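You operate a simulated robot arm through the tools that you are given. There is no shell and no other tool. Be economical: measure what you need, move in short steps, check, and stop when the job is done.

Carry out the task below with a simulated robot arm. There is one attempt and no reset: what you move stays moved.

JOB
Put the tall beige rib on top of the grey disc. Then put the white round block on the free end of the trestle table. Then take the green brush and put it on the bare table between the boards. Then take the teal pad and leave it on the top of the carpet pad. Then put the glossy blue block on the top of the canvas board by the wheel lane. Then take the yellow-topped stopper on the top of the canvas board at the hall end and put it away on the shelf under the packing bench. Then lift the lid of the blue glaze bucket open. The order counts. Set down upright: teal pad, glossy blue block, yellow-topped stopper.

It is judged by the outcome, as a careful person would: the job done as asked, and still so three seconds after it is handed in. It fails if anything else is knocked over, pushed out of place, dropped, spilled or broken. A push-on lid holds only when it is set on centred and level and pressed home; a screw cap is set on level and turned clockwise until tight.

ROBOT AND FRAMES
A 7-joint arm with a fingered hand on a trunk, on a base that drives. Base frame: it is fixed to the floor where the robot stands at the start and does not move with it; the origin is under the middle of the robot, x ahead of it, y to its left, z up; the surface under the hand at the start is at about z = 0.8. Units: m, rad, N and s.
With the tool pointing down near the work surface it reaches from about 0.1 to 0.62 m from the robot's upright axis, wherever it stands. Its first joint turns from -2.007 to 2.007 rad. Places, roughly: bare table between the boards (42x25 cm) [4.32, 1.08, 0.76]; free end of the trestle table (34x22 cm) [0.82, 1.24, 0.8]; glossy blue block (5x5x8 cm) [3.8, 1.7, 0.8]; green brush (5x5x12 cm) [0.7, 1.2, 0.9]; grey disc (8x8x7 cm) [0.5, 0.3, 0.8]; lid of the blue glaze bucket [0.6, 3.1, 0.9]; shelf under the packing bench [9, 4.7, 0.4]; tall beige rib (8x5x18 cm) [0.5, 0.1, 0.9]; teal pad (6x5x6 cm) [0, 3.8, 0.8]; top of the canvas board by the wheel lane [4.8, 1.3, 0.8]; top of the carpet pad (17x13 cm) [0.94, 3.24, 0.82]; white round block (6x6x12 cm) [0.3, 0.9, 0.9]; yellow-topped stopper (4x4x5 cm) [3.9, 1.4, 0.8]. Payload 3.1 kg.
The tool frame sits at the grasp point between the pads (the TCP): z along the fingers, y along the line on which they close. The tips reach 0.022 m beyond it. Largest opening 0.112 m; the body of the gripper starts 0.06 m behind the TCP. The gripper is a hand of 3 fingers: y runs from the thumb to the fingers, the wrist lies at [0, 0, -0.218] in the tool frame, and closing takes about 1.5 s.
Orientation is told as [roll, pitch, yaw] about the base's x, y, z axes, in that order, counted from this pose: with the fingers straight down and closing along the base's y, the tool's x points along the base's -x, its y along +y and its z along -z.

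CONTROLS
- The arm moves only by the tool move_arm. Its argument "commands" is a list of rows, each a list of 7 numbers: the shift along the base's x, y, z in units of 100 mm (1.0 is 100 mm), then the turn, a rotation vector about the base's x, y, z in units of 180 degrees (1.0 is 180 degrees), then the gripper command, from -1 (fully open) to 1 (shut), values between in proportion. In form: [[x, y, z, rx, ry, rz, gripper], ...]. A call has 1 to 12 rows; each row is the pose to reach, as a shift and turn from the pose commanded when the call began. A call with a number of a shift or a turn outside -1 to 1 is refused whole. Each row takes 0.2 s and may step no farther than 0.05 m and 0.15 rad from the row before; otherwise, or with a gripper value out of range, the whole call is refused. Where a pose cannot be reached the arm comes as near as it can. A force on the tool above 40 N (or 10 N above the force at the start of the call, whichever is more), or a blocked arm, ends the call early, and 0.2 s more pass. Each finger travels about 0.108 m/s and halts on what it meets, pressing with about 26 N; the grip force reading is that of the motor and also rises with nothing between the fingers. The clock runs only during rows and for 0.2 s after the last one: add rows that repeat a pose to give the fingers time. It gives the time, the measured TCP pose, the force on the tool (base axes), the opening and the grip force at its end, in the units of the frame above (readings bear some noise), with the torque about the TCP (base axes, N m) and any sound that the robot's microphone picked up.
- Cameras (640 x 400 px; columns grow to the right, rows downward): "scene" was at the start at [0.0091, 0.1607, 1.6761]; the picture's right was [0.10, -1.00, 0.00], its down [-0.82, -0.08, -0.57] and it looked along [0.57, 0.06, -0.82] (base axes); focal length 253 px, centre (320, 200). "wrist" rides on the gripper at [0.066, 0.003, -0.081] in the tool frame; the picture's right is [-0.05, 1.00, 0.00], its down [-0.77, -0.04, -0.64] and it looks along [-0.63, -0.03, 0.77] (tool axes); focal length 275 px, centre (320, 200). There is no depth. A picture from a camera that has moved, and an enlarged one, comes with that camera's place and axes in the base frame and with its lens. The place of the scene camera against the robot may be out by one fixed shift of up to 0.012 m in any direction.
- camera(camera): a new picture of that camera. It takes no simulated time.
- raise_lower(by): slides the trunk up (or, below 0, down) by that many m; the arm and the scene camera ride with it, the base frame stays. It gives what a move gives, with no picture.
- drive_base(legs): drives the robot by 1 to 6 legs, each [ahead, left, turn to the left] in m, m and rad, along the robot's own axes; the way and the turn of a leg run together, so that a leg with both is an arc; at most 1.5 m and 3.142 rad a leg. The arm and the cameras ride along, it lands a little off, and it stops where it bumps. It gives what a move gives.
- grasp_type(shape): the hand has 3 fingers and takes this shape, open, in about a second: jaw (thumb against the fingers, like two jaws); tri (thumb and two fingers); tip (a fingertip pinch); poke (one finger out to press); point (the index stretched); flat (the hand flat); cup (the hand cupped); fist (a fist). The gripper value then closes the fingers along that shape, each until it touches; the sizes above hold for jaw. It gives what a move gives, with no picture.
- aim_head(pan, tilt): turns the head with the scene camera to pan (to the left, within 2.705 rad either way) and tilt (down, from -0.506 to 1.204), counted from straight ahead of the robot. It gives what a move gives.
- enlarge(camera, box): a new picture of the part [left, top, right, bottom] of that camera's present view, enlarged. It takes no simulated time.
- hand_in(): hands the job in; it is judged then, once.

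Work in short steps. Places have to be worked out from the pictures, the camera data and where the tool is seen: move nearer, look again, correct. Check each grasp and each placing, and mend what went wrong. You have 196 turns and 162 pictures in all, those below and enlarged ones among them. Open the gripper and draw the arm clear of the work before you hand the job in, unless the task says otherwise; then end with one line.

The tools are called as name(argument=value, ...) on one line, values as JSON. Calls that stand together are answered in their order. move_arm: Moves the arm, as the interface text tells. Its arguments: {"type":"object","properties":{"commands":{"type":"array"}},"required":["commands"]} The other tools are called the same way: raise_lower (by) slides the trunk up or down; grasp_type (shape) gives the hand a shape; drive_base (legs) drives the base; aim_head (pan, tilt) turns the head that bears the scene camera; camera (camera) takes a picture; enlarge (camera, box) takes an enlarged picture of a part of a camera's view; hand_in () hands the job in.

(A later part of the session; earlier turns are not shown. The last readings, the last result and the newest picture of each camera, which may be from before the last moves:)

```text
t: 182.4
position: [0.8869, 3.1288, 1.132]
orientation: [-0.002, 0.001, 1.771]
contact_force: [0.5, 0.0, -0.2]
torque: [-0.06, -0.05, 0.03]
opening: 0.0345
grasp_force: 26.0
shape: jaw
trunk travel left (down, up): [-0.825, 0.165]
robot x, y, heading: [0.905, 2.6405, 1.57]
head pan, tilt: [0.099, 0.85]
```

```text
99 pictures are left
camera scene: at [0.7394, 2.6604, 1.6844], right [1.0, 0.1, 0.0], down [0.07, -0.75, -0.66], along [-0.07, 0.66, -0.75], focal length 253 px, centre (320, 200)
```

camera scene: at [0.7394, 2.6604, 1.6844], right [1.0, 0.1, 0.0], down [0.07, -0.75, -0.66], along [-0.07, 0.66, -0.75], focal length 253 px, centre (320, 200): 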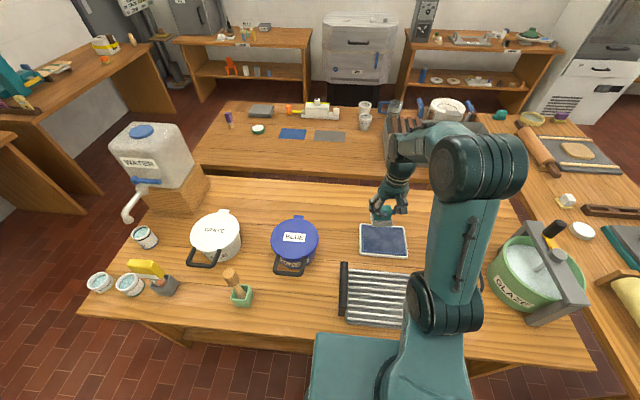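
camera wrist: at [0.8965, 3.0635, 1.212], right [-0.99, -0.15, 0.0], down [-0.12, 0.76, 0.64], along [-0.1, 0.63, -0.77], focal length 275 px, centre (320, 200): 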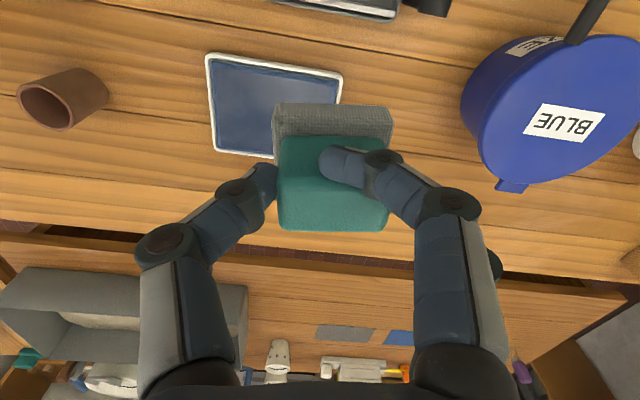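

The carpet pad's centre is at about (0.936, 3.23), top ≈0.82. I move over it and descend.

move_arm(commands=[[0.2, 0.4, 0, 0, 0, 0, 1], [0.4, 0.8, 0, 0, 0, 0, 1], [0.49, 1.0, -0.2, 0, 0, 0, 1], [0.49, 1.0, -0.6, 0, 0, 0, 1], [0.49, 1.0, -1.0, 0, 0, 0, 1]])

move_arm(commands=[[0, 0, -0.4, 0, 0, 0, 1], [0, 0, -0.8, 0, 0, 0, 1], [0, 0, -1.0, 0, 0, 0, 1]])

camera(camera="wrist")

enlarge(camera="scene", box=[320, 180, 480, 280])

```text
t: 183.6
position: [0.9375, 3.2258, 1.0333]
orientation: [-0.001, 0.001, 1.771]
contact_force: [-0.4, 0.2, -1.1]
torque: [-0.03, -0.02, 0.0]
opening: 0.0343
grasp_force: 26.1
shape: jaw
trunk travel left (down, up): [-0.825, 0.165]
robot x, y, heading: [0.9042, 2.6424, 1.574]
head pan, tilt: [0.099, 0.85]
```

```text
t: 184.4
position: [0.9363, 3.2273, 0.9331]
orientation: [-0.002, 0.001, 1.77]
contact_force: [-0.6, 0.2, -0.2]
torque: [0.01, -0.02, 0.0]
opening: 0.0343
grasp_force: 26.7
shape: jaw
trunk travel left (down, up): [-0.825, 0.165]
robot x, y, heading: [0.9024, 2.6429, 1.569]
head pan, tilt: [0.099, 0.85]
```

```text
98 pictures are left
camera wrist: at [0.945, 3.163, 1.0131], right [-0.99, -0.15, 0.0], down [-0.12, 0.76, 0.64], along [-0.1, 0.63, -0.77], focal length 275 px, centre (320, 200)
```

wrist: 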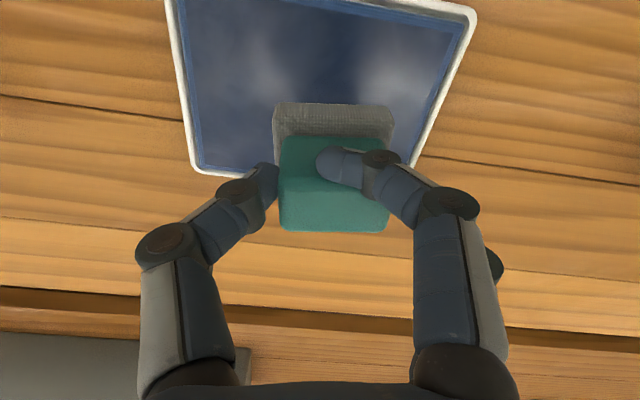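

```text
4.00 times, centred on (400, 230) of scene
camera zoom: at [0.7395, 2.6606, 1.6845], right [1.0, 0.1, 0.0], down [0.07, -0.75, -0.66], along [-0.07, 0.66, -0.75], focal length 1012 px, centre (0, 80)
```

zoom: 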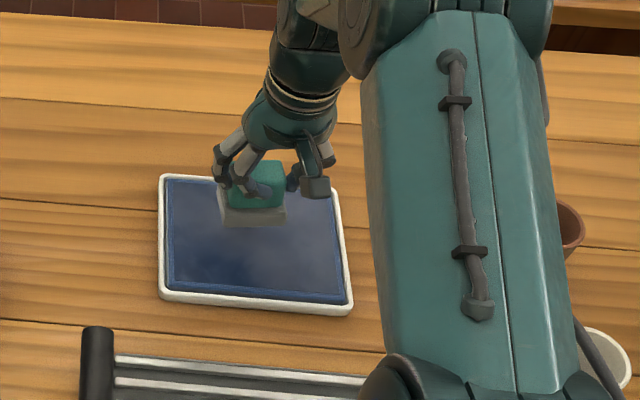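

On target. Lowering the final 7 cm with fine steps at the end.

move_arm(commands=[[0, 0.02, -0.35, 0, 0, 0, 1], [0, 0.02, -0.58, 0, 0, 0, 1], [0, 0.02, -0.64, 0, 0, 0, 1], [0, 0.02, -0.66, 0, 0, 0, 1], [0, 0.02, -0.68, 0, 0, 0, 1], [0, 0.02, -0.7, 0, 0, 0, 1]])

```text
t: 185.4
position: [0.9384, 3.2312, 0.8718]
orientation: [-0.002, -0.008, 1.768]
contact_force: [4.9, -2.9, 20.2]
torque: [0.03, 0.21, 0.09]
opening: 0.036
grasp_force: 25.7
shape: jaw
trunk travel left (down, up): [-0.825, 0.165]
robot x, y, heading: [0.9066, 2.6438, 1.57]
head pan, tilt: [0.099, 0.85]
stopped in row 4: the force on the tool passed its limit at 43 N (the readings are from after the stop); the commanded pose is now the measured one
```

Contact came at 0.872. I ease up 1 mm and look before releasing.

move_arm(commands=[[0, 0, 0.02, 0, 0, 0, 1]])

camera(camera="wrist")

enlarge(camera="scene", box=[340, 200, 420, 250])

```text
t: 185.8
position: [0.9383, 3.2322, 0.8723]
orientation: [-0.002, -0.006, 1.769]
contact_force: [5.2, -1.5, 15.2]
torque: [0.04, 0.13, 0.13]
opening: 0.0359
grasp_force: 25.8
shape: jaw
trunk travel left (down, up): [-0.825, 0.165]
robot x, y, heading: [0.905, 2.6418, 1.569]
head pan, tilt: [0.099, 0.85]
```

```text
96 pictures are left
camera wrist: at [0.9483, 3.1652, 0.9519], right [-0.99, -0.15, 0.0], down [-0.12, 0.76, 0.64], along [-0.1, 0.63, -0.77], focal length 275 px, centre (320, 200)
```

wrist: 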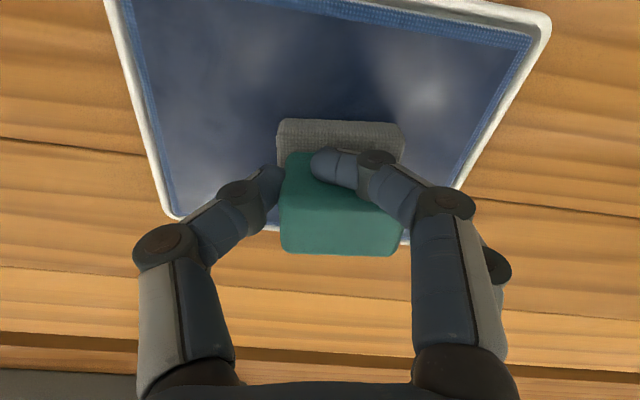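

```text
8.00 times, centred on (380, 225) of scene
camera zoom: at [0.7409, 2.6567, 1.6845], right [1.0, 0.1, 0.0], down [0.07, -0.75, -0.66], along [-0.07, 0.66, -0.75], focal length 2024 px, centre (-160, 0)
```

zoom: 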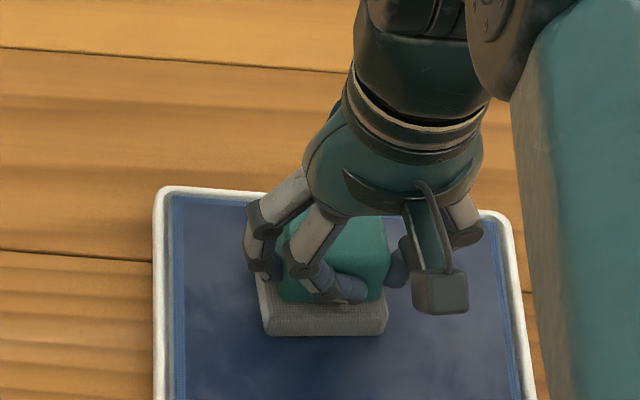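

The felt base sits flat on the carpet. Release slowly.

move_arm(commands=[[0, 0, 0.01, 0, 0, 0, 0.5], [0, 0, 0.01, 0, 0, 0, 0.2], [0, 0, 0.01, 0, 0, 0, -0.2], [0, 0, 0.01, 0, 0, 0, -0.6], [0, 0, 0.01, 0, 0, 0, -1], [0, 0, 0.01, 0, 0, 0, -1]])

move_arm(commands=[[0, 0, 0.3, 0, 0, 0, -1], [0, 0, 0.7, 0, 0, 0, -1], [0, 0, 1.0, 0, 0, 0, -1]])

camera(camera="wrist")

enlarge(camera="scene", box=[320, 190, 440, 265])

```text
t: 187.2
position: [0.9374, 3.2313, 0.8723]
orientation: [0.0, -0.002, 1.771]
contact_force: [1.3, 0.6, 0.4]
torque: [-0.03, 0.01, 0.01]
opening: 0.1117
grasp_force: 0.1
shape: jaw
trunk travel left (down, up): [-0.825, 0.165]
robot x, y, heading: [0.9022, 2.6407, 1.568]
head pan, tilt: [0.099, 0.85]
```

```text
t: 188.0
position: [0.9385, 3.2309, 0.9724]
orientation: [-0.002, -0.002, 1.77]
contact_force: [-0.3, 0.1, 0.5]
torque: [0.0, 0.0, -0.02]
opening: 0.1116
grasp_force: 0.0
shape: jaw
trunk travel left (down, up): [-0.825, 0.165]
robot x, y, heading: [0.901, 2.6401, 1.573]
head pan, tilt: [0.099, 0.85]
```

```text
94 pictures are left
camera wrist: at [0.9473, 3.1657, 1.0513], right [-0.99, -0.15, 0.0], down [-0.12, 0.76, 0.64], along [-0.1, 0.63, -0.77], focal length 275 px, centre (320, 200)
```

wrist: 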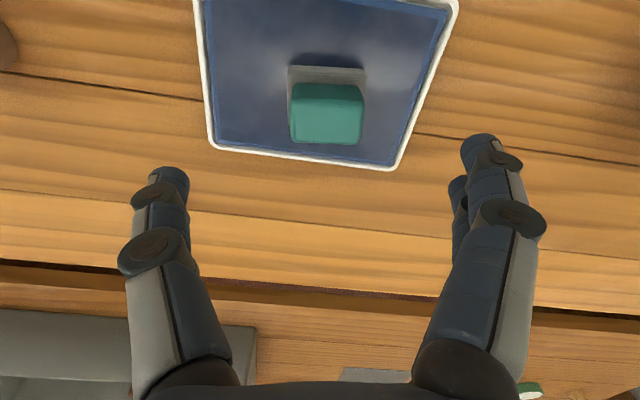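

```text
5.33 times, centred on (380, 228) of scene
camera zoom: at [0.7396, 2.6597, 1.6844], right [1.0, 0.1, 0.0], down [0.07, -0.75, -0.66], along [-0.06, 0.66, -0.75], focal length 1350 px, centre (0, 53)
```

zoom: 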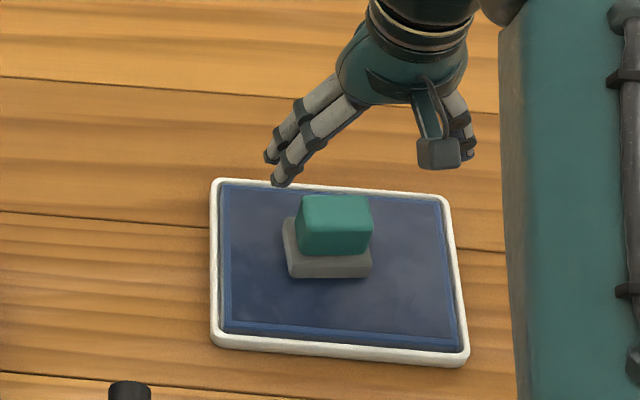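

The teal pad sits upright on the carpet pad. I raise and re-square the hand, then drive to the hall end of the far table for the blue block.

move_arm(commands=[[0, 0, 0.4, 0, 0, 0, -1], [0, -0.2, 0.8, 0, 0, -0.03, -1], [0, -0.5, 1.0, 0, 0, -0.063, -1]])

move_arm(commands=[[0, -0.3, 0.3, 0, 0, 0, -1], [0, -0.7, 0.6, 0, 0, 0, -1]])

drive_base(legs=[[-0.6, 0, 0], [0, -1.5, 0], [0, 0, -1.571], [0.4, -0.4, 0]])

aim_head(pan=0.1, tilt=0.7)

camera(camera="scene")

```text
t: 188.8
position: [0.9401, 3.18, 1.0715]
orientation: [-0.003, -0.004, 1.571]
contact_force: [-0.7, -0.6, -1.0]
torque: [0.01, 0.0, 0.03]
opening: 0.1119
grasp_force: 0.0
shape: jaw
trunk travel left (down, up): [-0.825, 0.165]
robot x, y, heading: [0.9027, 2.6414, 1.564]
head pan, tilt: [0.099, 0.85]
```

```text
t: 189.4
position: [0.9395, 3.1087, 1.1342]
orientation: [-0.003, -0.004, 1.573]
contact_force: [-0.9, 0.7, 0.2]
torque: [-0.02, 0.0, 0.0]
opening: 0.1118
grasp_force: 0.1
shape: jaw
trunk travel left (down, up): [-0.825, 0.165]
robot x, y, heading: [0.9029, 2.6445, 1.571]
head pan, tilt: [0.099, 0.85]
```

```text
t: 206.5
position: [3.2951, 1.6767, 1.132]
orientation: [-0.001, -0.001, 0.043]
contact_force: [0.4, 0.1, 0.5]
torque: [-0.02, 0.01, 0.02]
opening: 0.1118
grasp_force: 0.1
shape: jaw
trunk travel left (down, up): [-0.825, 0.165]
robot x, y, heading: [2.8251, 1.6947, 0.038]
head pan, tilt: [0.099, 0.85]
```

```text
t: 207.2
position: [3.2959, 1.6768, 1.1308]
orientation: [-0.001, -0.002, 0.043]
contact_force: [0.4, 1.5, 0.0]
torque: [0.01, 0.0, 0.0]
opening: 0.1115
grasp_force: 0.0
shape: jaw
trunk travel left (down, up): [-0.825, 0.165]
robot x, y, heading: [2.8261, 1.6952, 0.042]
head pan, tilt: [0.099, 0.7]
```

```text
92 pictures are left
camera scene: at [2.8398, 1.8563, 1.6967], right [0.14, -0.99, 0.0], down [-0.64, -0.09, -0.76], along [0.76, 0.11, -0.64], focal length 253 px, centre (320, 200)
```

scene: 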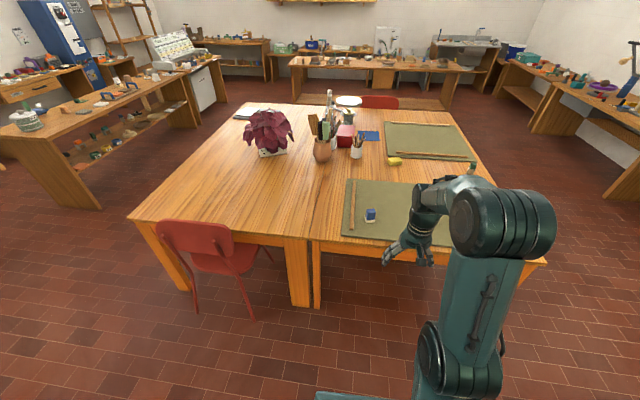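

Blue block at about (3.826, 1.737). Driving closer, keeping clear of the red chair.

drive_base(legs=[[0.45, -0.1, -0.04]])

aim_head(pan=0.1, tilt=0.9)

camera(camera="wrist")

camera(camera="scene")

```text
t: 209.9
position: [3.7403, 1.5744, 1.1326]
orientation: [-0.001, -0.001, 0.013]
contact_force: [-0.3, 0.3, -0.3]
torque: [-0.02, 0.0, 0.0]
opening: 0.1119
grasp_force: 0.1
shape: jaw
trunk travel left (down, up): [-0.825, 0.165]
robot x, y, heading: [3.2693, 1.609, 0.01]
head pan, tilt: [0.099, 0.7]
```

```text
t: 210.7
position: [3.7388, 1.5749, 1.132]
orientation: [-0.004, -0.001, 0.015]
contact_force: [0.5, -1.1, -0.3]
torque: [-0.01, 0.02, 0.01]
opening: 0.1118
grasp_force: 0.0
shape: jaw
trunk travel left (down, up): [-0.825, 0.165]
robot x, y, heading: [3.2655, 1.6072, 0.009]
head pan, tilt: [0.099, 0.901]
```

```text
91 pictures are left
camera wrist: at [3.6731, 1.5774, 1.2122], right [0.03, 1.0, 0.0], down [0.77, -0.02, 0.64], along [0.64, -0.02, -0.77], focal length 275 px, centre (320, 200)
```

wrist: 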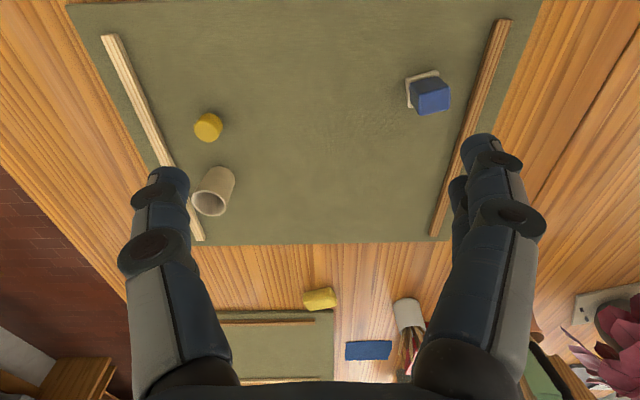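

```text
90 pictures are left
camera scene: at [3.28, 1.7669, 1.6806], right [0.11, -0.99, 0.0], down [-0.78, -0.09, -0.62], along [0.62, 0.07, -0.78], focal length 253 px, centre (320, 200)
```

scene: 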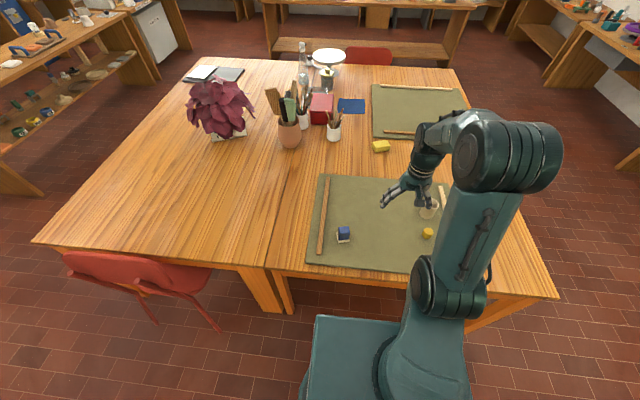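

I enlarge the wrist view for the block's shape and orientation.

enlarge(camera="wrist", box=[370, 50, 490, 125])

```text
5.33 times, centred on (430, 88) of wrist
camera zoom: at [3.6731, 1.5774, 1.2122], right [0.03, 1.0, 0.0], down [0.77, -0.02, 0.64], along [0.64, -0.02, -0.77], focal length 1468 px, centre (-267, 800)
```

zoom: 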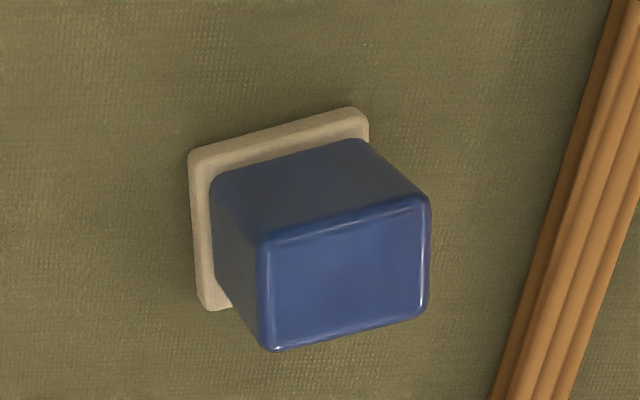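

Block top centre ≈ (3.812, 1.726), rotated about +0.3 rad. I move above it with matching yaw.

move_arm(commands=[[0.15, 0.4, 0, 0, 0, 0.03, -0.6], [0.3, 0.8, 0, 0, 0, 0.06, -0.6], [0.4, 1.0, -0.3, 0, 0, 0.09, -0.6]])

move_arm(commands=[[0.2, 0.3, 0, 0, 0, 0, -0.6], [0.33, 0.5, -0.3, 0, 0, 0, -0.6], [0.33, 0.5, -0.7, 0, 0, 0, -0.6], [0.33, 0.5, -1.0, 0, 0, 0, -0.6]])

camera(camera="wrist")

```text
t: 211.5
position: [3.7818, 1.6763, 1.1035]
orientation: [-0.004, -0.002, 0.297]
contact_force: [0.5, 0.4, -0.5]
torque: [0.02, 0.01, 0.01]
opening: 0.0897
grasp_force: 0.2
shape: jaw
trunk travel left (down, up): [-0.825, 0.165]
robot x, y, heading: [3.2686, 1.6061, 0.011]
head pan, tilt: [0.099, 0.901]
```

```text
t: 212.5
position: [3.8137, 1.7268, 1.001]
orientation: [-0.003, 0.0, 0.298]
contact_force: [0.0, 0.3, -0.1]
torque: [0.0, 0.03, -0.04]
opening: 0.09
grasp_force: 0.2
shape: jaw
trunk travel left (down, up): [-0.825, 0.165]
robot x, y, heading: [3.2724, 1.605, 0.012]
head pan, tilt: [0.099, 0.901]
```

```text
88 pictures are left
camera wrist: at [3.749, 1.7106, 1.0815], right [-0.25, 0.97, 0.0], down [0.75, 0.19, 0.64], along [0.62, 0.16, -0.77], focal length 275 px, centre (320, 200)
```

wrist: 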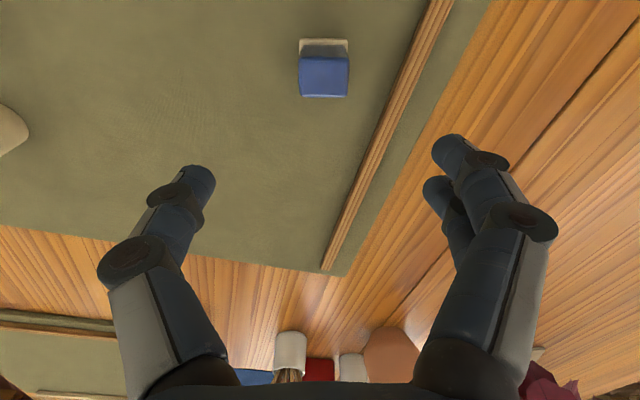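

Aligned; descending to z≈0.817 with a 4 mm y correction, then closing.

move_arm(commands=[[0, 0.04, -0.4, 0, 0, 0, -0.6], [0, 0.04, -0.8, 0, 0, 0, -0.6], [0, 0.04, -1.0, 0, 0, 0, -0.6]])

move_arm(commands=[[0, 0, -0.4, 0, 0, 0, -0.6], [0, 0, -0.7, 0, 0, 0, -0.6], [0, 0, -0.82, 0, 0, 0, -0.6], [0, 0, -0.82, 0, 0, 0, -0.6]])

camera(camera="wrist")

```text
t: 213.3
position: [3.8123, 1.7293, 0.9008]
orientation: [-0.001, -0.003, 0.297]
contact_force: [1.1, 0.4, 0.2]
torque: [0.0, 0.01, -0.04]
opening: 0.0899
grasp_force: 0.0
shape: jaw
trunk travel left (down, up): [-0.825, 0.165]
robot x, y, heading: [3.2679, 1.6044, 0.007]
head pan, tilt: [0.099, 0.901]
```

```text
t: 214.3
position: [3.8141, 1.73, 0.8207]
orientation: [-0.001, -0.001, 0.296]
contact_force: [0.3, -0.3, 0.5]
torque: [0.0, -0.03, -0.04]
opening: 0.0897
grasp_force: 0.1
shape: jaw
trunk travel left (down, up): [-0.825, 0.165]
robot x, y, heading: [3.2675, 1.6062, 0.012]
head pan, tilt: [0.099, 0.901]
```

```text
87 pictures are left
camera wrist: at [3.7481, 1.7138, 0.9008], right [-0.25, 0.97, 0.0], down [0.75, 0.19, 0.64], along [0.62, 0.16, -0.77], focal length 275 px, centre (320, 200)
```

wrist: 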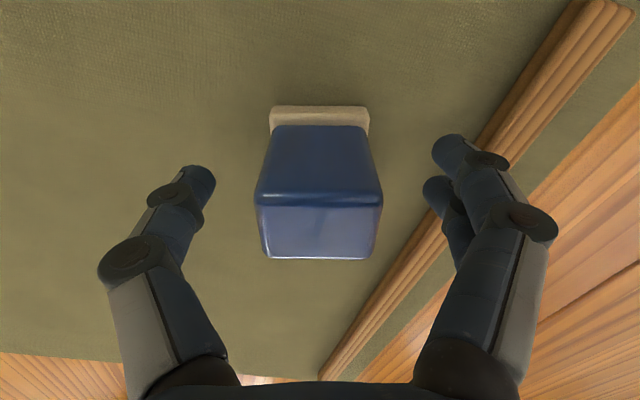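

Centred. Close the fingers.

move_arm(commands=[[0, 0, 0, 0, 0, 0, -0.3], [0, 0, 0, 0, 0, 0, 0.1], [0, 0, 0, 0, 0, 0, 0.6], [0, 0, 0, 0, 0, 0, 1], [0, 0, 0, 0, 0, 0, 1], [0, 0, 0, 0, 0, 0, 1], [0, 0, 0, 0, 0, 0, 1]])

camera(camera="wrist")

```text
t: 215.9
position: [3.8137, 1.7294, 0.8209]
orientation: [-0.002, -0.002, 0.297]
contact_force: [-0.7, 0.2, -0.1]
torque: [0.01, 0.03, -0.01]
opening: 0.0379
grasp_force: 26.0
shape: jaw
trunk travel left (down, up): [-0.825, 0.165]
robot x, y, heading: [3.2682, 1.6051, 0.008]
head pan, tilt: [0.099, 0.901]
```

```text
86 pictures are left
camera wrist: at [3.7481, 1.7138, 0.9009], right [-0.25, 0.97, 0.0], down [0.75, 0.19, 0.64], along [0.62, 0.16, -0.77], focal length 275 px, centre (320, 200)
```

wrist: 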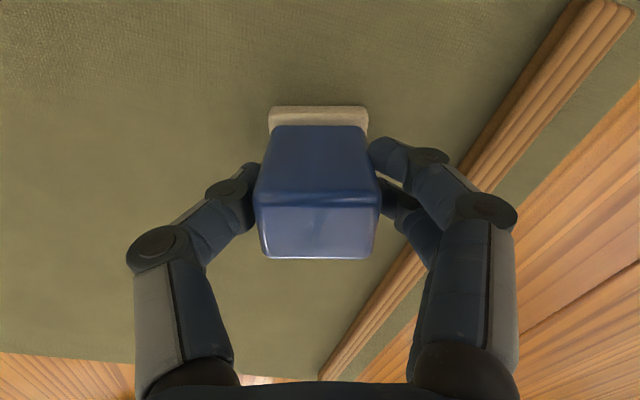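

Clean grip on both sides. It is glossy, so I lift slowly and check for slip.

move_arm(commands=[[0, 0, 0.1, 0, 0, 0, 1], [0, 0, 0.25, 0, 0, 0, 1], [0, 0, 0.45, 0, 0, 0, 1], [0, 0, 0.65, 0, 0, 0, 1], [0, 0, 0.85, 0, 0, 0, 1], [0, 0, 1.0, 0, 0, 0, 1]])

camera(camera="wrist")

```text
t: 217.3
position: [3.8111, 1.7281, 0.9218]
orientation: [-0.001, -0.001, 0.297]
contact_force: [-0.7, 0.7, -0.7]
torque: [-0.02, 0.01, 0.01]
opening: 0.038
grasp_force: 25.8
shape: jaw
trunk travel left (down, up): [-0.825, 0.165]
robot x, y, heading: [3.2656, 1.6078, 0.012]
head pan, tilt: [0.099, 0.901]
```

```text
85 pictures are left
camera wrist: at [3.7467, 1.7128, 1.0005], right [-0.25, 0.97, 0.0], down [0.75, 0.19, 0.64], along [0.62, 0.16, -0.77], focal length 275 px, centre (320, 200)
```

wrist: 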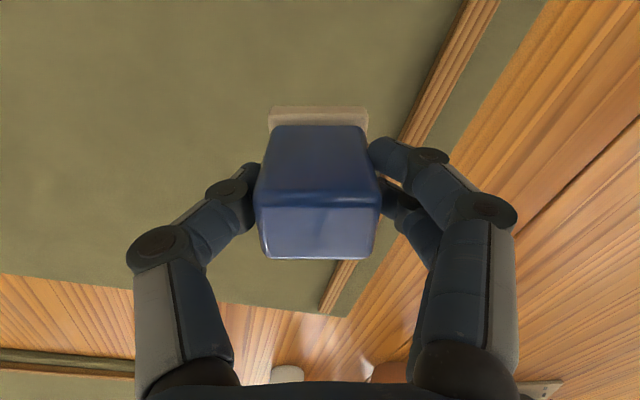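

No slip. I raise, retract slightly, and drive to the wheel-lane side facing the second board.

move_arm(commands=[[0, 0, 0.4, 0, 0, 0, 1], [0, 0, 0.8, 0, 0, 0, 1], [-0.2, -0.1, 1.0, 0, 0, -0.03, 1], [-0.5, -0.4, 1.0, 0, 0, -0.06, 1], [-0.8, -0.7, 1.0, 0, 0, -0.09, 1]])

move_arm(commands=[[0, 0, 0.4, 0, 0, 0, 1], [0, 0, 0.8, 0, 0, 0, 1]])

drive_base(legs=[[-0.45, 0, 0], [0, -1.1, 0], [1.5, 0, 0], [0.47, 0, 0], [0, 0, 1.571]])

camera(camera="wrist")

camera(camera="scene")

```text
t: 218.5
position: [3.7331, 1.6559, 1.0191]
orientation: [-0.002, -0.003, 0.011]
contact_force: [-0.1, -0.5, -1.8]
torque: [0.02, -0.04, -0.01]
opening: 0.0378
grasp_force: 25.7
shape: jaw
trunk travel left (down, up): [-0.825, 0.165]
robot x, y, heading: [3.2677, 1.6081, 0.014]
head pan, tilt: [0.099, 0.901]
```

```text
t: 219.1
position: [3.7321, 1.6569, 1.1012]
orientation: [-0.003, -0.003, 0.012]
contact_force: [-0.3, 0.2, -1.3]
torque: [-0.01, 0.01, 0.01]
opening: 0.0378
grasp_force: 25.8
shape: jaw
trunk travel left (down, up): [-0.825, 0.165]
robot x, y, heading: [3.2684, 1.6099, 0.006]
head pan, tilt: [0.099, 0.901]
```

```text
t: 240.3
position: [4.7732, 0.9068, 1.0996]
orientation: [-0.001, -0.002, 1.516]
contact_force: [-0.6, 0.6, -0.9]
torque: [0.0, -0.01, 0.03]
opening: 0.0375
grasp_force: 26.0
shape: jaw
trunk travel left (down, up): [-0.825, 0.165]
robot x, y, heading: [4.794, 0.4379, 1.51]
head pan, tilt: [0.099, 0.901]
```

```text
84 pictures are left
camera wrist: at [4.7668, 0.84, 1.1795], right [-0.99, 0.1, 0.0], down [0.08, 0.77, 0.64], along [0.07, 0.63, -0.77], focal length 275 px, centre (320, 200)
```

wrist: 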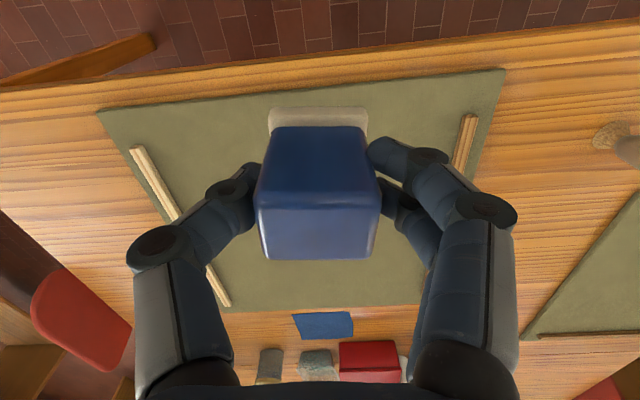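

```text
83 pictures are left
camera scene: at [4.6332, 0.4644, 1.6805], right [1.0, 0.04, 0.0], down [0.03, -0.78, -0.62], along [-0.03, 0.62, -0.78], focal length 253 px, centre (320, 200)
```

scene: 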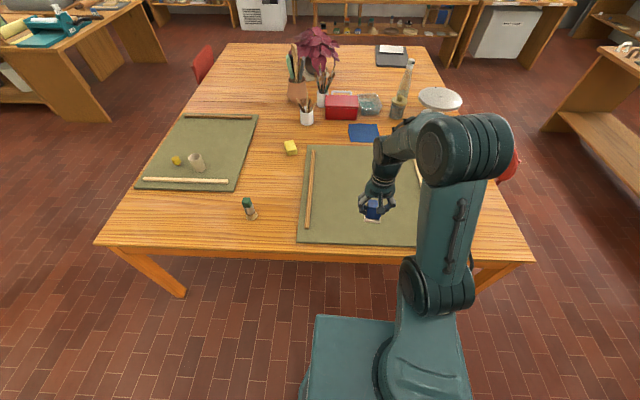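

The board spans y≈0.98–1.5. I drive 0.2 m closer so that I can place near its middle.

drive_base(legs=[[0.22, 0, 0.06]])

```text
t: 242.0
position: [4.7508, 1.1243, 1.0996]
orientation: [-0.001, -0.002, 1.582]
contact_force: [-0.7, -0.2, -0.8]
torque: [0.01, 0.02, 0.0]
opening: 0.0376
grasp_force: 25.9
shape: jaw
trunk travel left (down, up): [-0.825, 0.165]
robot x, y, heading: [4.7971, 0.6599, 1.582]
head pan, tilt: [0.099, 0.901]
```

Moving to (4.79, 1.20) and lowering toward z≈0.83.

move_arm(commands=[[0.2, 0.4, 0, 0, 0, 0, 1], [0.4, 0.75, -0.15, 0, 0, 0, 1], [0.4, 0.75, -0.6, 0, 0, 0, 1], [0.4, 0.75, -1.0, 0, 0, 0, 1]])

move_arm(commands=[[0, 0, -0.4, 0, 0, 0, 1], [0, 0, -0.8, 0, 0, 0, 1], [0, 0, -1.0, 0, 0, 0, 1]])

camera(camera="scene")

move_arm(commands=[[0, 0, -0.4, 0, 0, 0, 1], [0, 0, -0.6, 0, 0, 0, 1], [0, 0, -0.68, 0, 0, 0, 1], [0, 0, -0.72, 0, 0, 0, 1], [0, 0, -0.74, 0, 0, 0, 1], [0, 0, -0.76, 0, 0, 0, 1]])

```text
t: 243.0
position: [4.79, 1.1974, 1.0012]
orientation: [-0.002, 0.0, 1.582]
contact_force: [0.6, 0.2, -0.3]
torque: [-0.01, -0.01, 0.0]
opening: 0.0376
grasp_force: 26.3
shape: jaw
trunk travel left (down, up): [-0.825, 0.165]
robot x, y, heading: [4.7996, 0.6581, 1.579]
head pan, tilt: [0.099, 0.901]
```

```text
t: 243.8
position: [4.7907, 1.1986, 0.8988]
orientation: [-0.001, -0.004, 1.577]
contact_force: [0.4, 0.1, -2.0]
torque: [-0.02, -0.01, -0.01]
opening: 0.0378
grasp_force: 26.7
shape: jaw
trunk travel left (down, up): [-0.825, 0.165]
robot x, y, heading: [4.7984, 0.6628, 1.581]
head pan, tilt: [0.099, 0.901]
```

```text
82 pictures are left
camera scene: at [4.6373, 0.6753, 1.6806], right [0.99, 0.11, 0.0], down [0.08, -0.78, -0.62], along [-0.07, 0.62, -0.78], focal length 253 px, centre (320, 200)
```

scene: 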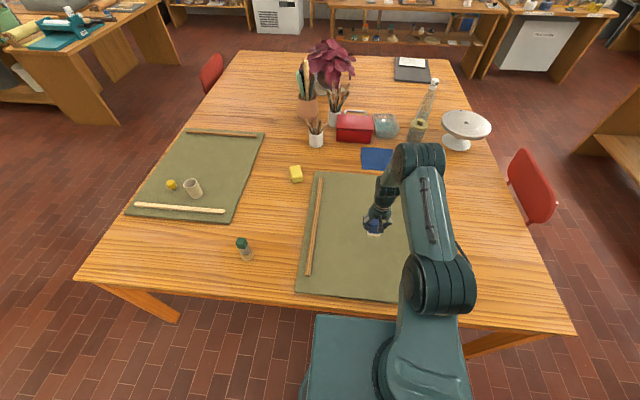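

```text
t: 245.2
position: [4.7902, 1.1997, 0.824]
orientation: [-0.002, -0.003, 1.579]
contact_force: [1.3, -0.3, -1.0]
torque: [-0.02, -0.05, 0.0]
opening: 0.0376
grasp_force: 25.9
shape: jaw
trunk travel left (down, up): [-0.825, 0.165]
robot x, y, heading: [4.7983, 0.6594, 1.585]
head pan, tilt: [0.099, 0.901]
```

Not in contact yet at 0.824; continuing in 2 mm steps.

move_arm(commands=[[0, 0, -0.02, 0, 0, 0, 1], [0, 0, -0.03, 0, 0, 0, 1], [0, 0, -0.04, 0, 0, 0, 1], [0, 0, -0.05, 0, 0, 0, 1]])

```text
t: 246.2
position: [4.7901, 1.2005, 0.8197]
orientation: [-0.001, -0.005, 1.581]
contact_force: [0.0, 0.1, 10.5]
torque: [0.0, 0.01, -0.01]
opening: 0.0379
grasp_force: 26.1
shape: jaw
trunk travel left (down, up): [-0.825, 0.165]
robot x, y, heading: [4.7988, 0.6634, 1.579]
head pan, tilt: [0.099, 0.901]
```

Contact at the expected height. Release and rise.

move_arm(commands=[[0, 0, 0.01, 0, 0, 0, 0.5], [0, 0, 0.01, 0, 0, 0, 0.1], [0, 0, 0.01, 0, 0, 0, -0.4], [0, 0, 0.01, 0, 0, 0, -0.9], [0, 0, 0.01, 0, 0, 0, -0.9], [0, 0, 0.4, 0, 0, 0, -0.9], [0, 0, 0.8, 0, 0, 0, -0.9], [0, 0, 1.0, 0, 0, 0, -0.9]])

camera(camera="wrist")

move_arm(commands=[[0, 0, 0.4, 0, 0, 0, -1], [0, -0.3, 0.8, 0, 0, 0, -1], [0, -0.6, 1.0, 0, 0, 0, -1], [0, -0.8, 1.0, 0, 0, 0, -1]])

move_arm(commands=[[0, 0, 0.4, 0, 0, 0, -1], [0, 0, 0.8, 0, 0, 0, -1]])

```text
t: 248.0
position: [4.7909, 1.1969, 0.9197]
orientation: [-0.004, -0.003, 1.582]
contact_force: [-0.9, 0.5, -0.1]
torque: [0.02, -0.01, 0.02]
opening: 0.1066
grasp_force: 0.1
shape: jaw
trunk travel left (down, up): [-0.825, 0.165]
robot x, y, heading: [4.8006, 0.6599, 1.58]
head pan, tilt: [0.099, 0.901]
```

```text
81 pictures are left
camera wrist: at [4.7878, 1.1305, 0.9999], right [-1.0, 0.04, 0.0], down [0.03, 0.77, 0.64], along [0.03, 0.64, -0.77], focal length 275 px, centre (320, 200)
```

wrist: 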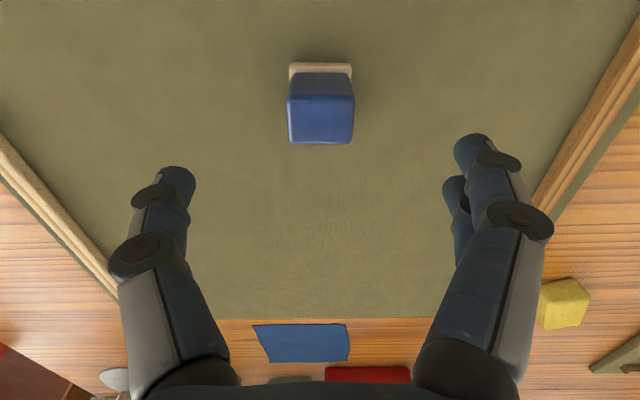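

```text
t: 249.0
position: [4.7917, 1.118, 1.0183]
orientation: [-0.002, -0.001, 1.58]
contact_force: [-0.2, 0.0, -0.7]
torque: [-0.03, -0.01, -0.02]
opening: 0.112
grasp_force: 0.0
shape: jaw
trunk travel left (down, up): [-0.825, 0.165]
robot x, y, heading: [4.8006, 0.6577, 1.577]
head pan, tilt: [0.099, 0.901]
```

```text
t: 249.6
position: [4.79, 1.1175, 1.0974]
orientation: [-0.002, -0.002, 1.579]
contact_force: [0.0, 0.3, 0.6]
torque: [-0.01, 0.0, -0.01]
opening: 0.1118
grasp_force: 0.0
shape: jaw
trunk travel left (down, up): [-0.825, 0.165]
robot x, y, heading: [4.8015, 0.6617, 1.583]
head pan, tilt: [0.099, 0.901]
```

The blue block stands upright on the board. Now to the hall end again for the stopper at about (3.86, 1.40).

drive_base(legs=[[-0.15, 0, 0], [0, 1.5, 0], [0, 0.5, 0], [0.88, 0, 0], [0, 0, -1.571], [0.45, 0, 0]])

camera(camera="wrist")

camera(camera="scene")

```text
t: 270.8
position: [3.7375, 1.3833, 1.0968]
orientation: [-0.002, -0.001, 0.0]
contact_force: [-0.3, 0.7, -0.1]
torque: [-0.01, 0.01, -0.03]
opening: 0.1119
grasp_force: 0.0
shape: jaw
trunk travel left (down, up): [-0.825, 0.165]
robot x, y, heading: [3.2795, 1.3804, -0.005]
head pan, tilt: [0.099, 0.901]
```

```text
80 pictures are left
camera wrist: at [3.6713, 1.3885, 1.1767], right [0.05, 1.0, 0.0], down [0.77, -0.03, 0.64], along [0.64, -0.03, -0.77], focal length 275 px, centre (320, 200)
```

wrist: 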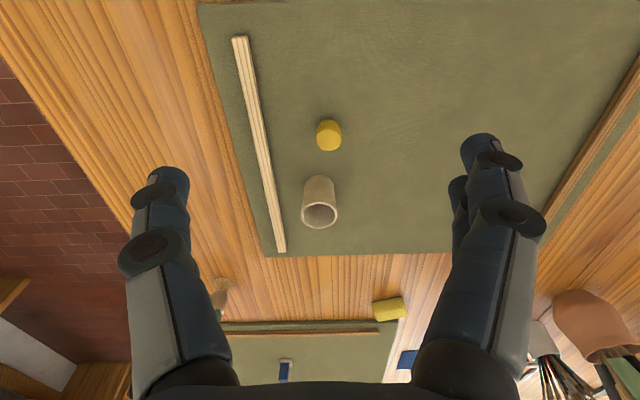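

```text
79 pictures are left
camera scene: at [3.2924, 1.5402, 1.6805], right [0.1, -1.0, 0.0], down [-0.78, -0.08, -0.62], along [0.62, 0.06, -0.78], focal length 253 px, centre (320, 200)
```

scene: 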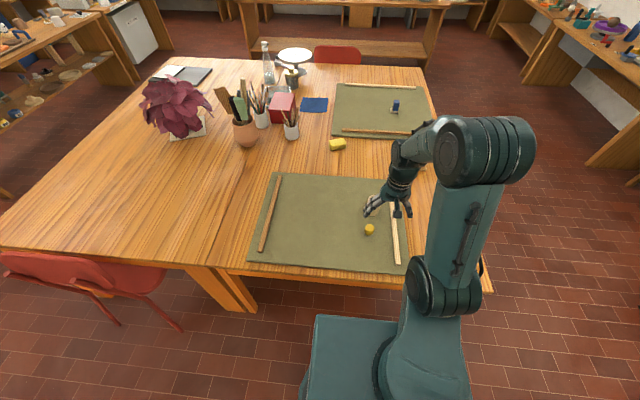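

enlarge(camera="wrist", box=[270, 100, 390, 175])

enlarge(camera="scene", box=[340, 200, 420, 250])

```text
5.33 times, centred on (330, 138) of wrist
camera zoom: at [3.6713, 1.3885, 1.1767], right [0.05, 1.0, 0.0], down [0.77, -0.03, 0.64], along [0.64, -0.03, -0.77], focal length 1468 px, centre (267, 533)
```

zoom: 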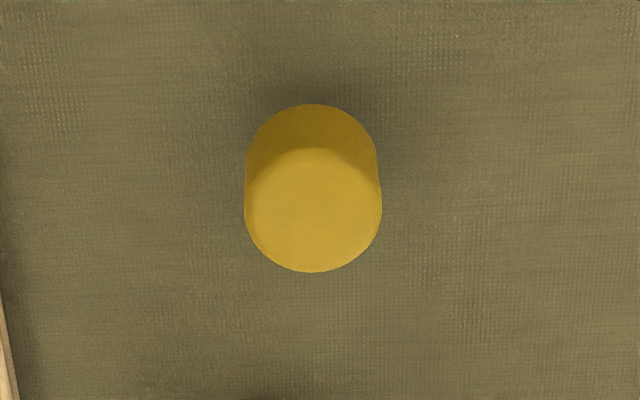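

```text
8.00 times, centred on (380, 225) of scene
camera zoom: at [3.2924, 1.5402, 1.6805], right [0.1, -1.0, 0.0], down [-0.78, -0.08, -0.62], along [0.62, 0.06, -0.78], focal length 2024 px, centre (-160, 0)
```

zoom: 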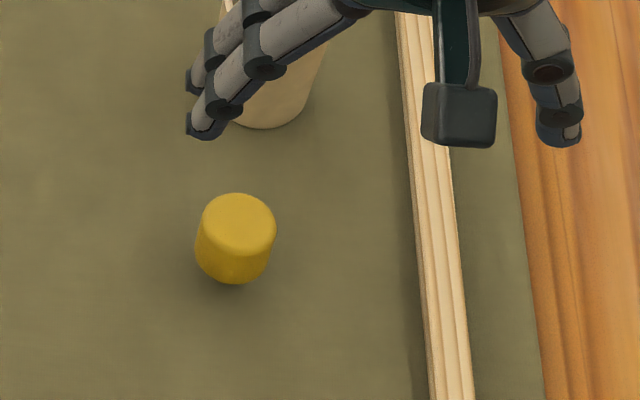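

Stopper centre ≈ (3.864, 1.392). Since it must go on a low shelf, the hand tilt at grasp matters; I first look toward the packing bench.

aim_head(pan=0.5, tilt=0.15)

camera(camera="scene")

enlarge(camera="scene", box=[220, 150, 420, 275])

```text
t: 271.9
position: [3.7377, 1.3864, 1.0976]
orientation: [-0.001, -0.002, 0.0]
contact_force: [0.4, 0.5, -0.2]
torque: [0.0, 0.0, -0.02]
opening: 0.1119
grasp_force: 0.1
shape: jaw
trunk travel left (down, up): [-0.825, 0.165]
robot x, y, heading: [3.2785, 1.3804, -0.001]
head pan, tilt: [0.499, 0.15]
```

```text
76 pictures are left
camera scene: at [3.2989, 1.5771, 1.7467], right [0.48, -0.88, 0.0], down [-0.13, -0.07, -0.99], along [0.87, 0.47, -0.15], focal length 253 px, centre (320, 200)
```

scene: 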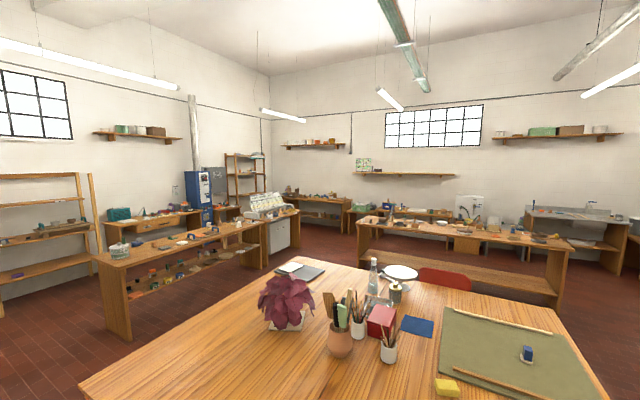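

```text
3.20 times, centred on (320, 212) of scene
camera zoom: at [3.2989, 1.5771, 1.7467], right [0.48, -0.88, 0.0], down [-0.13, -0.07, -0.99], along [0.87, 0.47, -0.15], focal length 810 px, centre (320, 160)
```

zoom: 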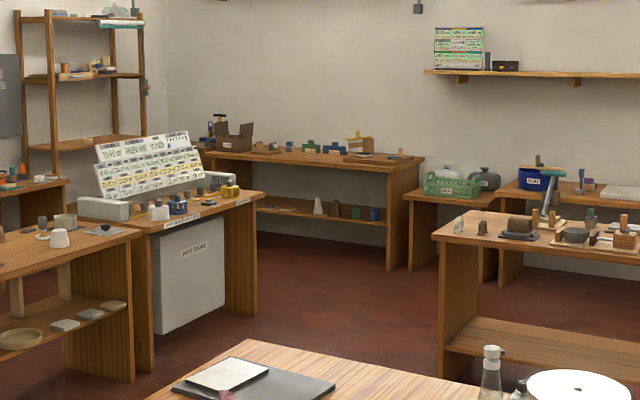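

The packing bench with its lower shelf is on the far wall, so the stopper must go in with a tilted hand. I tilt the hand about 50° forward now, staying above the board, to grasp it at that tilt.

move_arm(commands=[[0, 0, 0, 0, -0.046, 0, -0.5], [0, 0, 0, 0, -0.092, 0, -0.5], [0, 0, 0, 0, -0.138, 0, -0.5], [0, 0, -0.2, 0, -0.184, 0, -0.5], [0, 0.03, -0.5, 0, -0.23, 0, -0.5], [0.05, 0.06, -0.9, 0, -0.278, 0, -0.5]])

aim_head(pan=0.1, tilt=0.9)

camera(camera="wrist")

camera(camera="scene")

```text
t: 273.3
position: [3.7435, 1.3969, 1.007]
orientation: [-0.009, -0.88, 0.005]
contact_force: [0.3, 0.8, -0.6]
torque: [-0.03, -0.05, -0.07]
opening: 0.0841
grasp_force: 0.1
shape: jaw
out of reach, approached as far as the arm can: row 4
trunk travel left (down, up): [-0.825, 0.165]
robot x, y, heading: [3.2787, 1.3804, -0.005]
head pan, tilt: [0.499, 0.15]
```

```text
t: 274.4
position: [3.7442, 1.3902, 1.005]
orientation: [-0.004, -0.875, -0.001]
contact_force: [0.0, -0.3, -0.1]
torque: [0.02, 0.02, 0.0]
opening: 0.0841
grasp_force: 0.0
shape: jaw
trunk travel left (down, up): [-0.825, 0.165]
robot x, y, heading: [3.2777, 1.3785, -0.002]
head pan, tilt: [0.099, 0.901]
```

```text
74 pictures are left
camera wrist: at [3.6404, 1.395, 1.0063], right [0.03, 1.0, 0.03], down [0.01, -0.03, 1.0], along [1.0, -0.03, -0.01], focal length 275 px, centre (320, 200)
```

wrist: 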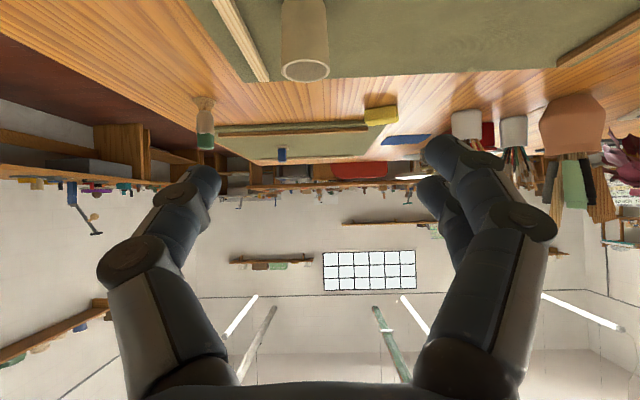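

```text
73 pictures are left
camera scene: at [3.2924, 1.5406, 1.6806], right [0.1, -1.0, 0.0], down [-0.78, -0.08, -0.62], along [0.62, 0.06, -0.78], focal length 253 px, centre (320, 200)
```

scene: 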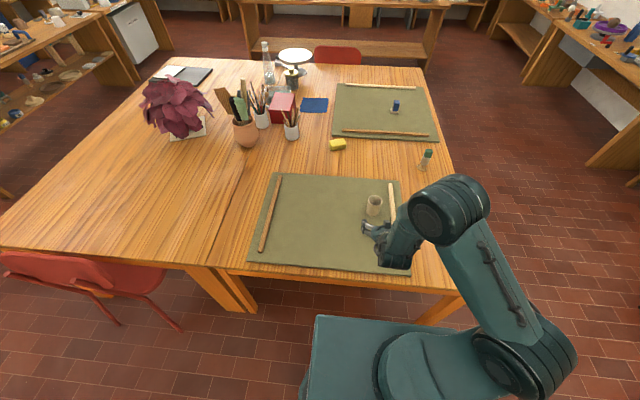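

The wrist camera now rides beneath the hand (image inverted); I ease the tilt to about 45° for clearance and move to the pre-grasp pose behind/above the stopper.

move_arm(commands=[[0.1, 0.01, -0.3, 0, 0.028, 0, -0.5], [0.3, 0.02, -0.6, 0, 0.028, 0, -0.5], [0.5, 0.02, -0.9, 0, 0.028, 0, -0.5], [0.55, 0.02, -1.0, 0, 0.028, 0, -0.5]])

move_arm(commands=[[0.05, 0, -0.4, 0, 0, 0, -0.5], [0.05, 0, -0.4, 0, 0, 0, -0.5]])

camera(camera="wrist")

enlarge(camera="scene", box=[330, 180, 450, 255])

```text
t: 275.4
position: [3.7985, 1.3918, 0.9088]
orientation: [-0.003, -0.787, -0.001]
contact_force: [0.2, -0.2, 0.6]
torque: [0.0, 0.0, 0.03]
opening: 0.0841
grasp_force: 0.0
shape: jaw
trunk travel left (down, up): [-0.825, 0.165]
robot x, y, heading: [3.281, 1.3805, -0.004]
head pan, tilt: [0.099, 0.901]
```

```text
t: 276.0
position: [3.8024, 1.3912, 0.8677]
orientation: [-0.001, -0.789, -0.001]
contact_force: [-0.4, 1.1, -1.0]
torque: [0.01, 0.0, -0.01]
opening: 0.0841
grasp_force: 0.0
shape: jaw
trunk travel left (down, up): [-0.825, 0.165]
robot x, y, heading: [3.2799, 1.3766, -0.003]
head pan, tilt: [0.099, 0.901]
```

```text
72 pictures are left
camera wrist: at [3.6982, 1.3943, 0.8767], right [0.03, 1.0, 0.03], down [0.09, -0.04, 1.0], along [1.0, -0.03, -0.09], focal length 275 px, centre (320, 200)
```

wrist: 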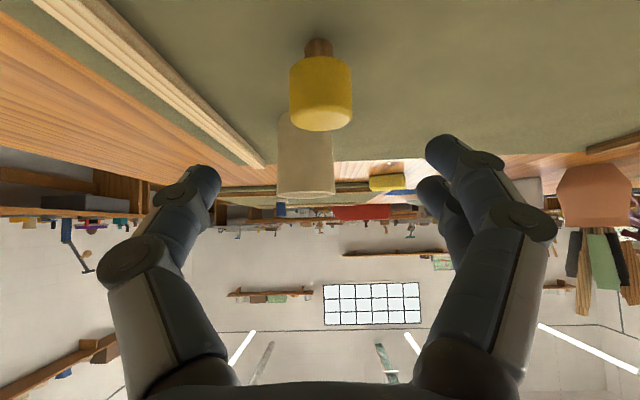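

```text
5.33 times, centred on (390, 218) of scene
camera zoom: at [3.2908, 1.5399, 1.6806], right [0.1, -1.0, 0.0], down [-0.78, -0.08, -0.62], along [0.62, 0.06, -0.78], focal length 1350 px, centre (-53, 107)
```

zoom: 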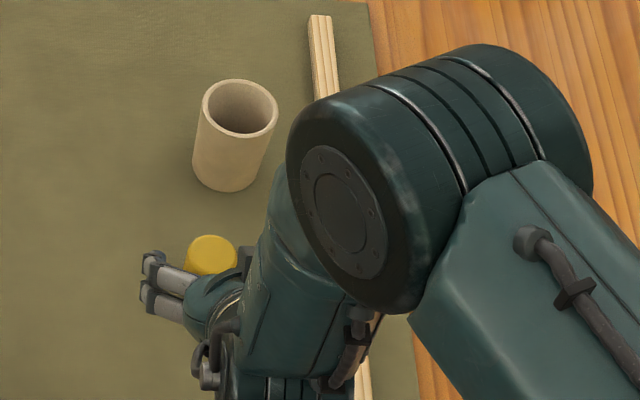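

Now it's clear: a yellow cap on a short cork stub, standing on the board (z≈0.76), cap 0.775–0.82. Centred in y; I advance along the tool axis to (3.864, 1.392, 0.80).

move_arm(commands=[[0.2, 0, -0.21, 0, 0, 0, -0.5], [0.4, 0, -0.43, 0, 0, 0, -0.5], [0.6, 0, -0.64, 0, 0, 0, -0.5], [0.6, 0, -0.64, 0, 0, 0, -0.5]])

camera(camera="wrist")

```text
t: 277.0
position: [3.8625, 1.3935, 0.8027]
orientation: [-0.002, -0.787, 0.001]
contact_force: [-0.7, 0.1, -0.6]
torque: [0.01, 0.0, 0.0]
opening: 0.0838
grasp_force: 0.1
shape: jaw
trunk travel left (down, up): [-0.825, 0.165]
robot x, y, heading: [3.2825, 1.3743, -0.004]
head pan, tilt: [0.099, 0.901]
```

```text
70 pictures are left
camera wrist: at [3.7584, 1.3973, 0.812], right [0.03, 1.0, 0.03], down [0.09, -0.03, 1.0], along [1.0, -0.03, -0.09], focal length 275 px, centre (320, 200)
```

wrist: 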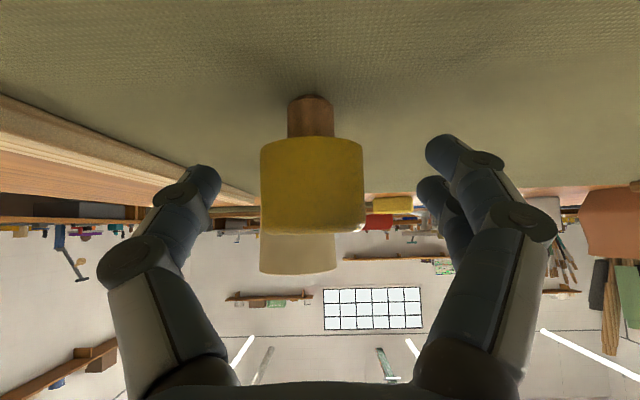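

Fingers straddle the cap nicely. Close.

move_arm(commands=[[0, 0, 0, 0, 0, 0, 0], [0, 0, 0, 0, 0, 0, 0.4], [0, 0, 0, 0, 0, 0, 0.8], [0, 0, 0, 0, 0, 0, 1], [0, 0, 0, 0, 0, 0, 1], [0, 0, 0, 0, 0, 0, 1]])

camera(camera="wrist")

```text
t: 278.4
position: [3.8633, 1.3929, 0.8031]
orientation: [-0.002, -0.788, 0.0]
contact_force: [-0.6, -0.4, -0.1]
torque: [-0.03, 0.03, -0.04]
opening: 0.0
grasp_force: 26.4
shape: jaw
trunk travel left (down, up): [-0.825, 0.165]
robot x, y, heading: [3.2776, 1.377, -0.004]
head pan, tilt: [0.099, 0.901]
```

```text
69 pictures are left
camera wrist: at [3.7586, 1.3974, 0.8119], right [0.04, 1.0, 0.03], down [0.09, -0.03, 0.99], along [0.99, -0.03, -0.09], focal length 275 px, centre (320, 200)
```

wrist: 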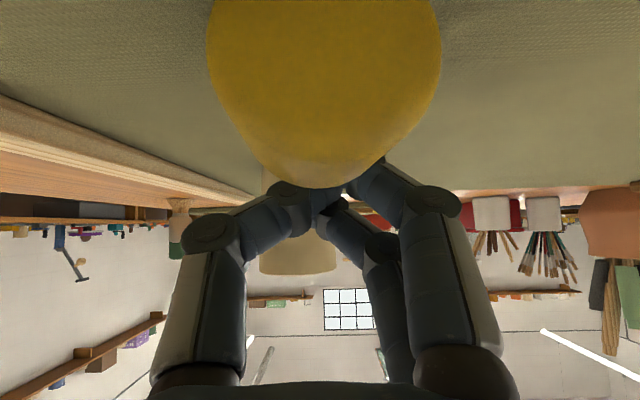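

The cap squeezed out of the fingers toward the hand. I look at the situation with the scene camera before moving.

enlarge(camera="scene", box=[330, 180, 450, 280])

```text
4.00 times, centred on (390, 230) of scene
camera zoom: at [3.2922, 1.5402, 1.6806], right [0.1, -1.0, 0.0], down [-0.78, -0.08, -0.62], along [0.62, 0.06, -0.78], focal length 1012 px, centre (40, 80)
```

zoom: 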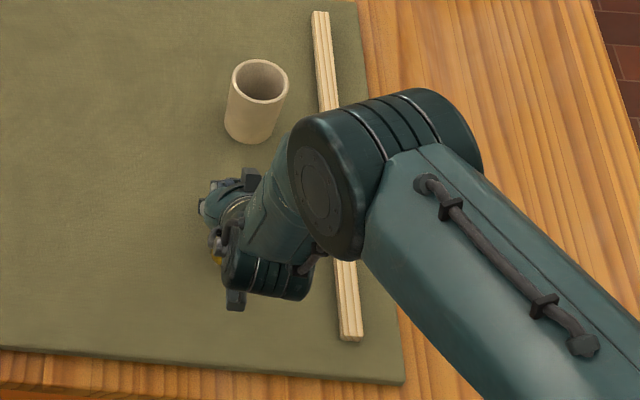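

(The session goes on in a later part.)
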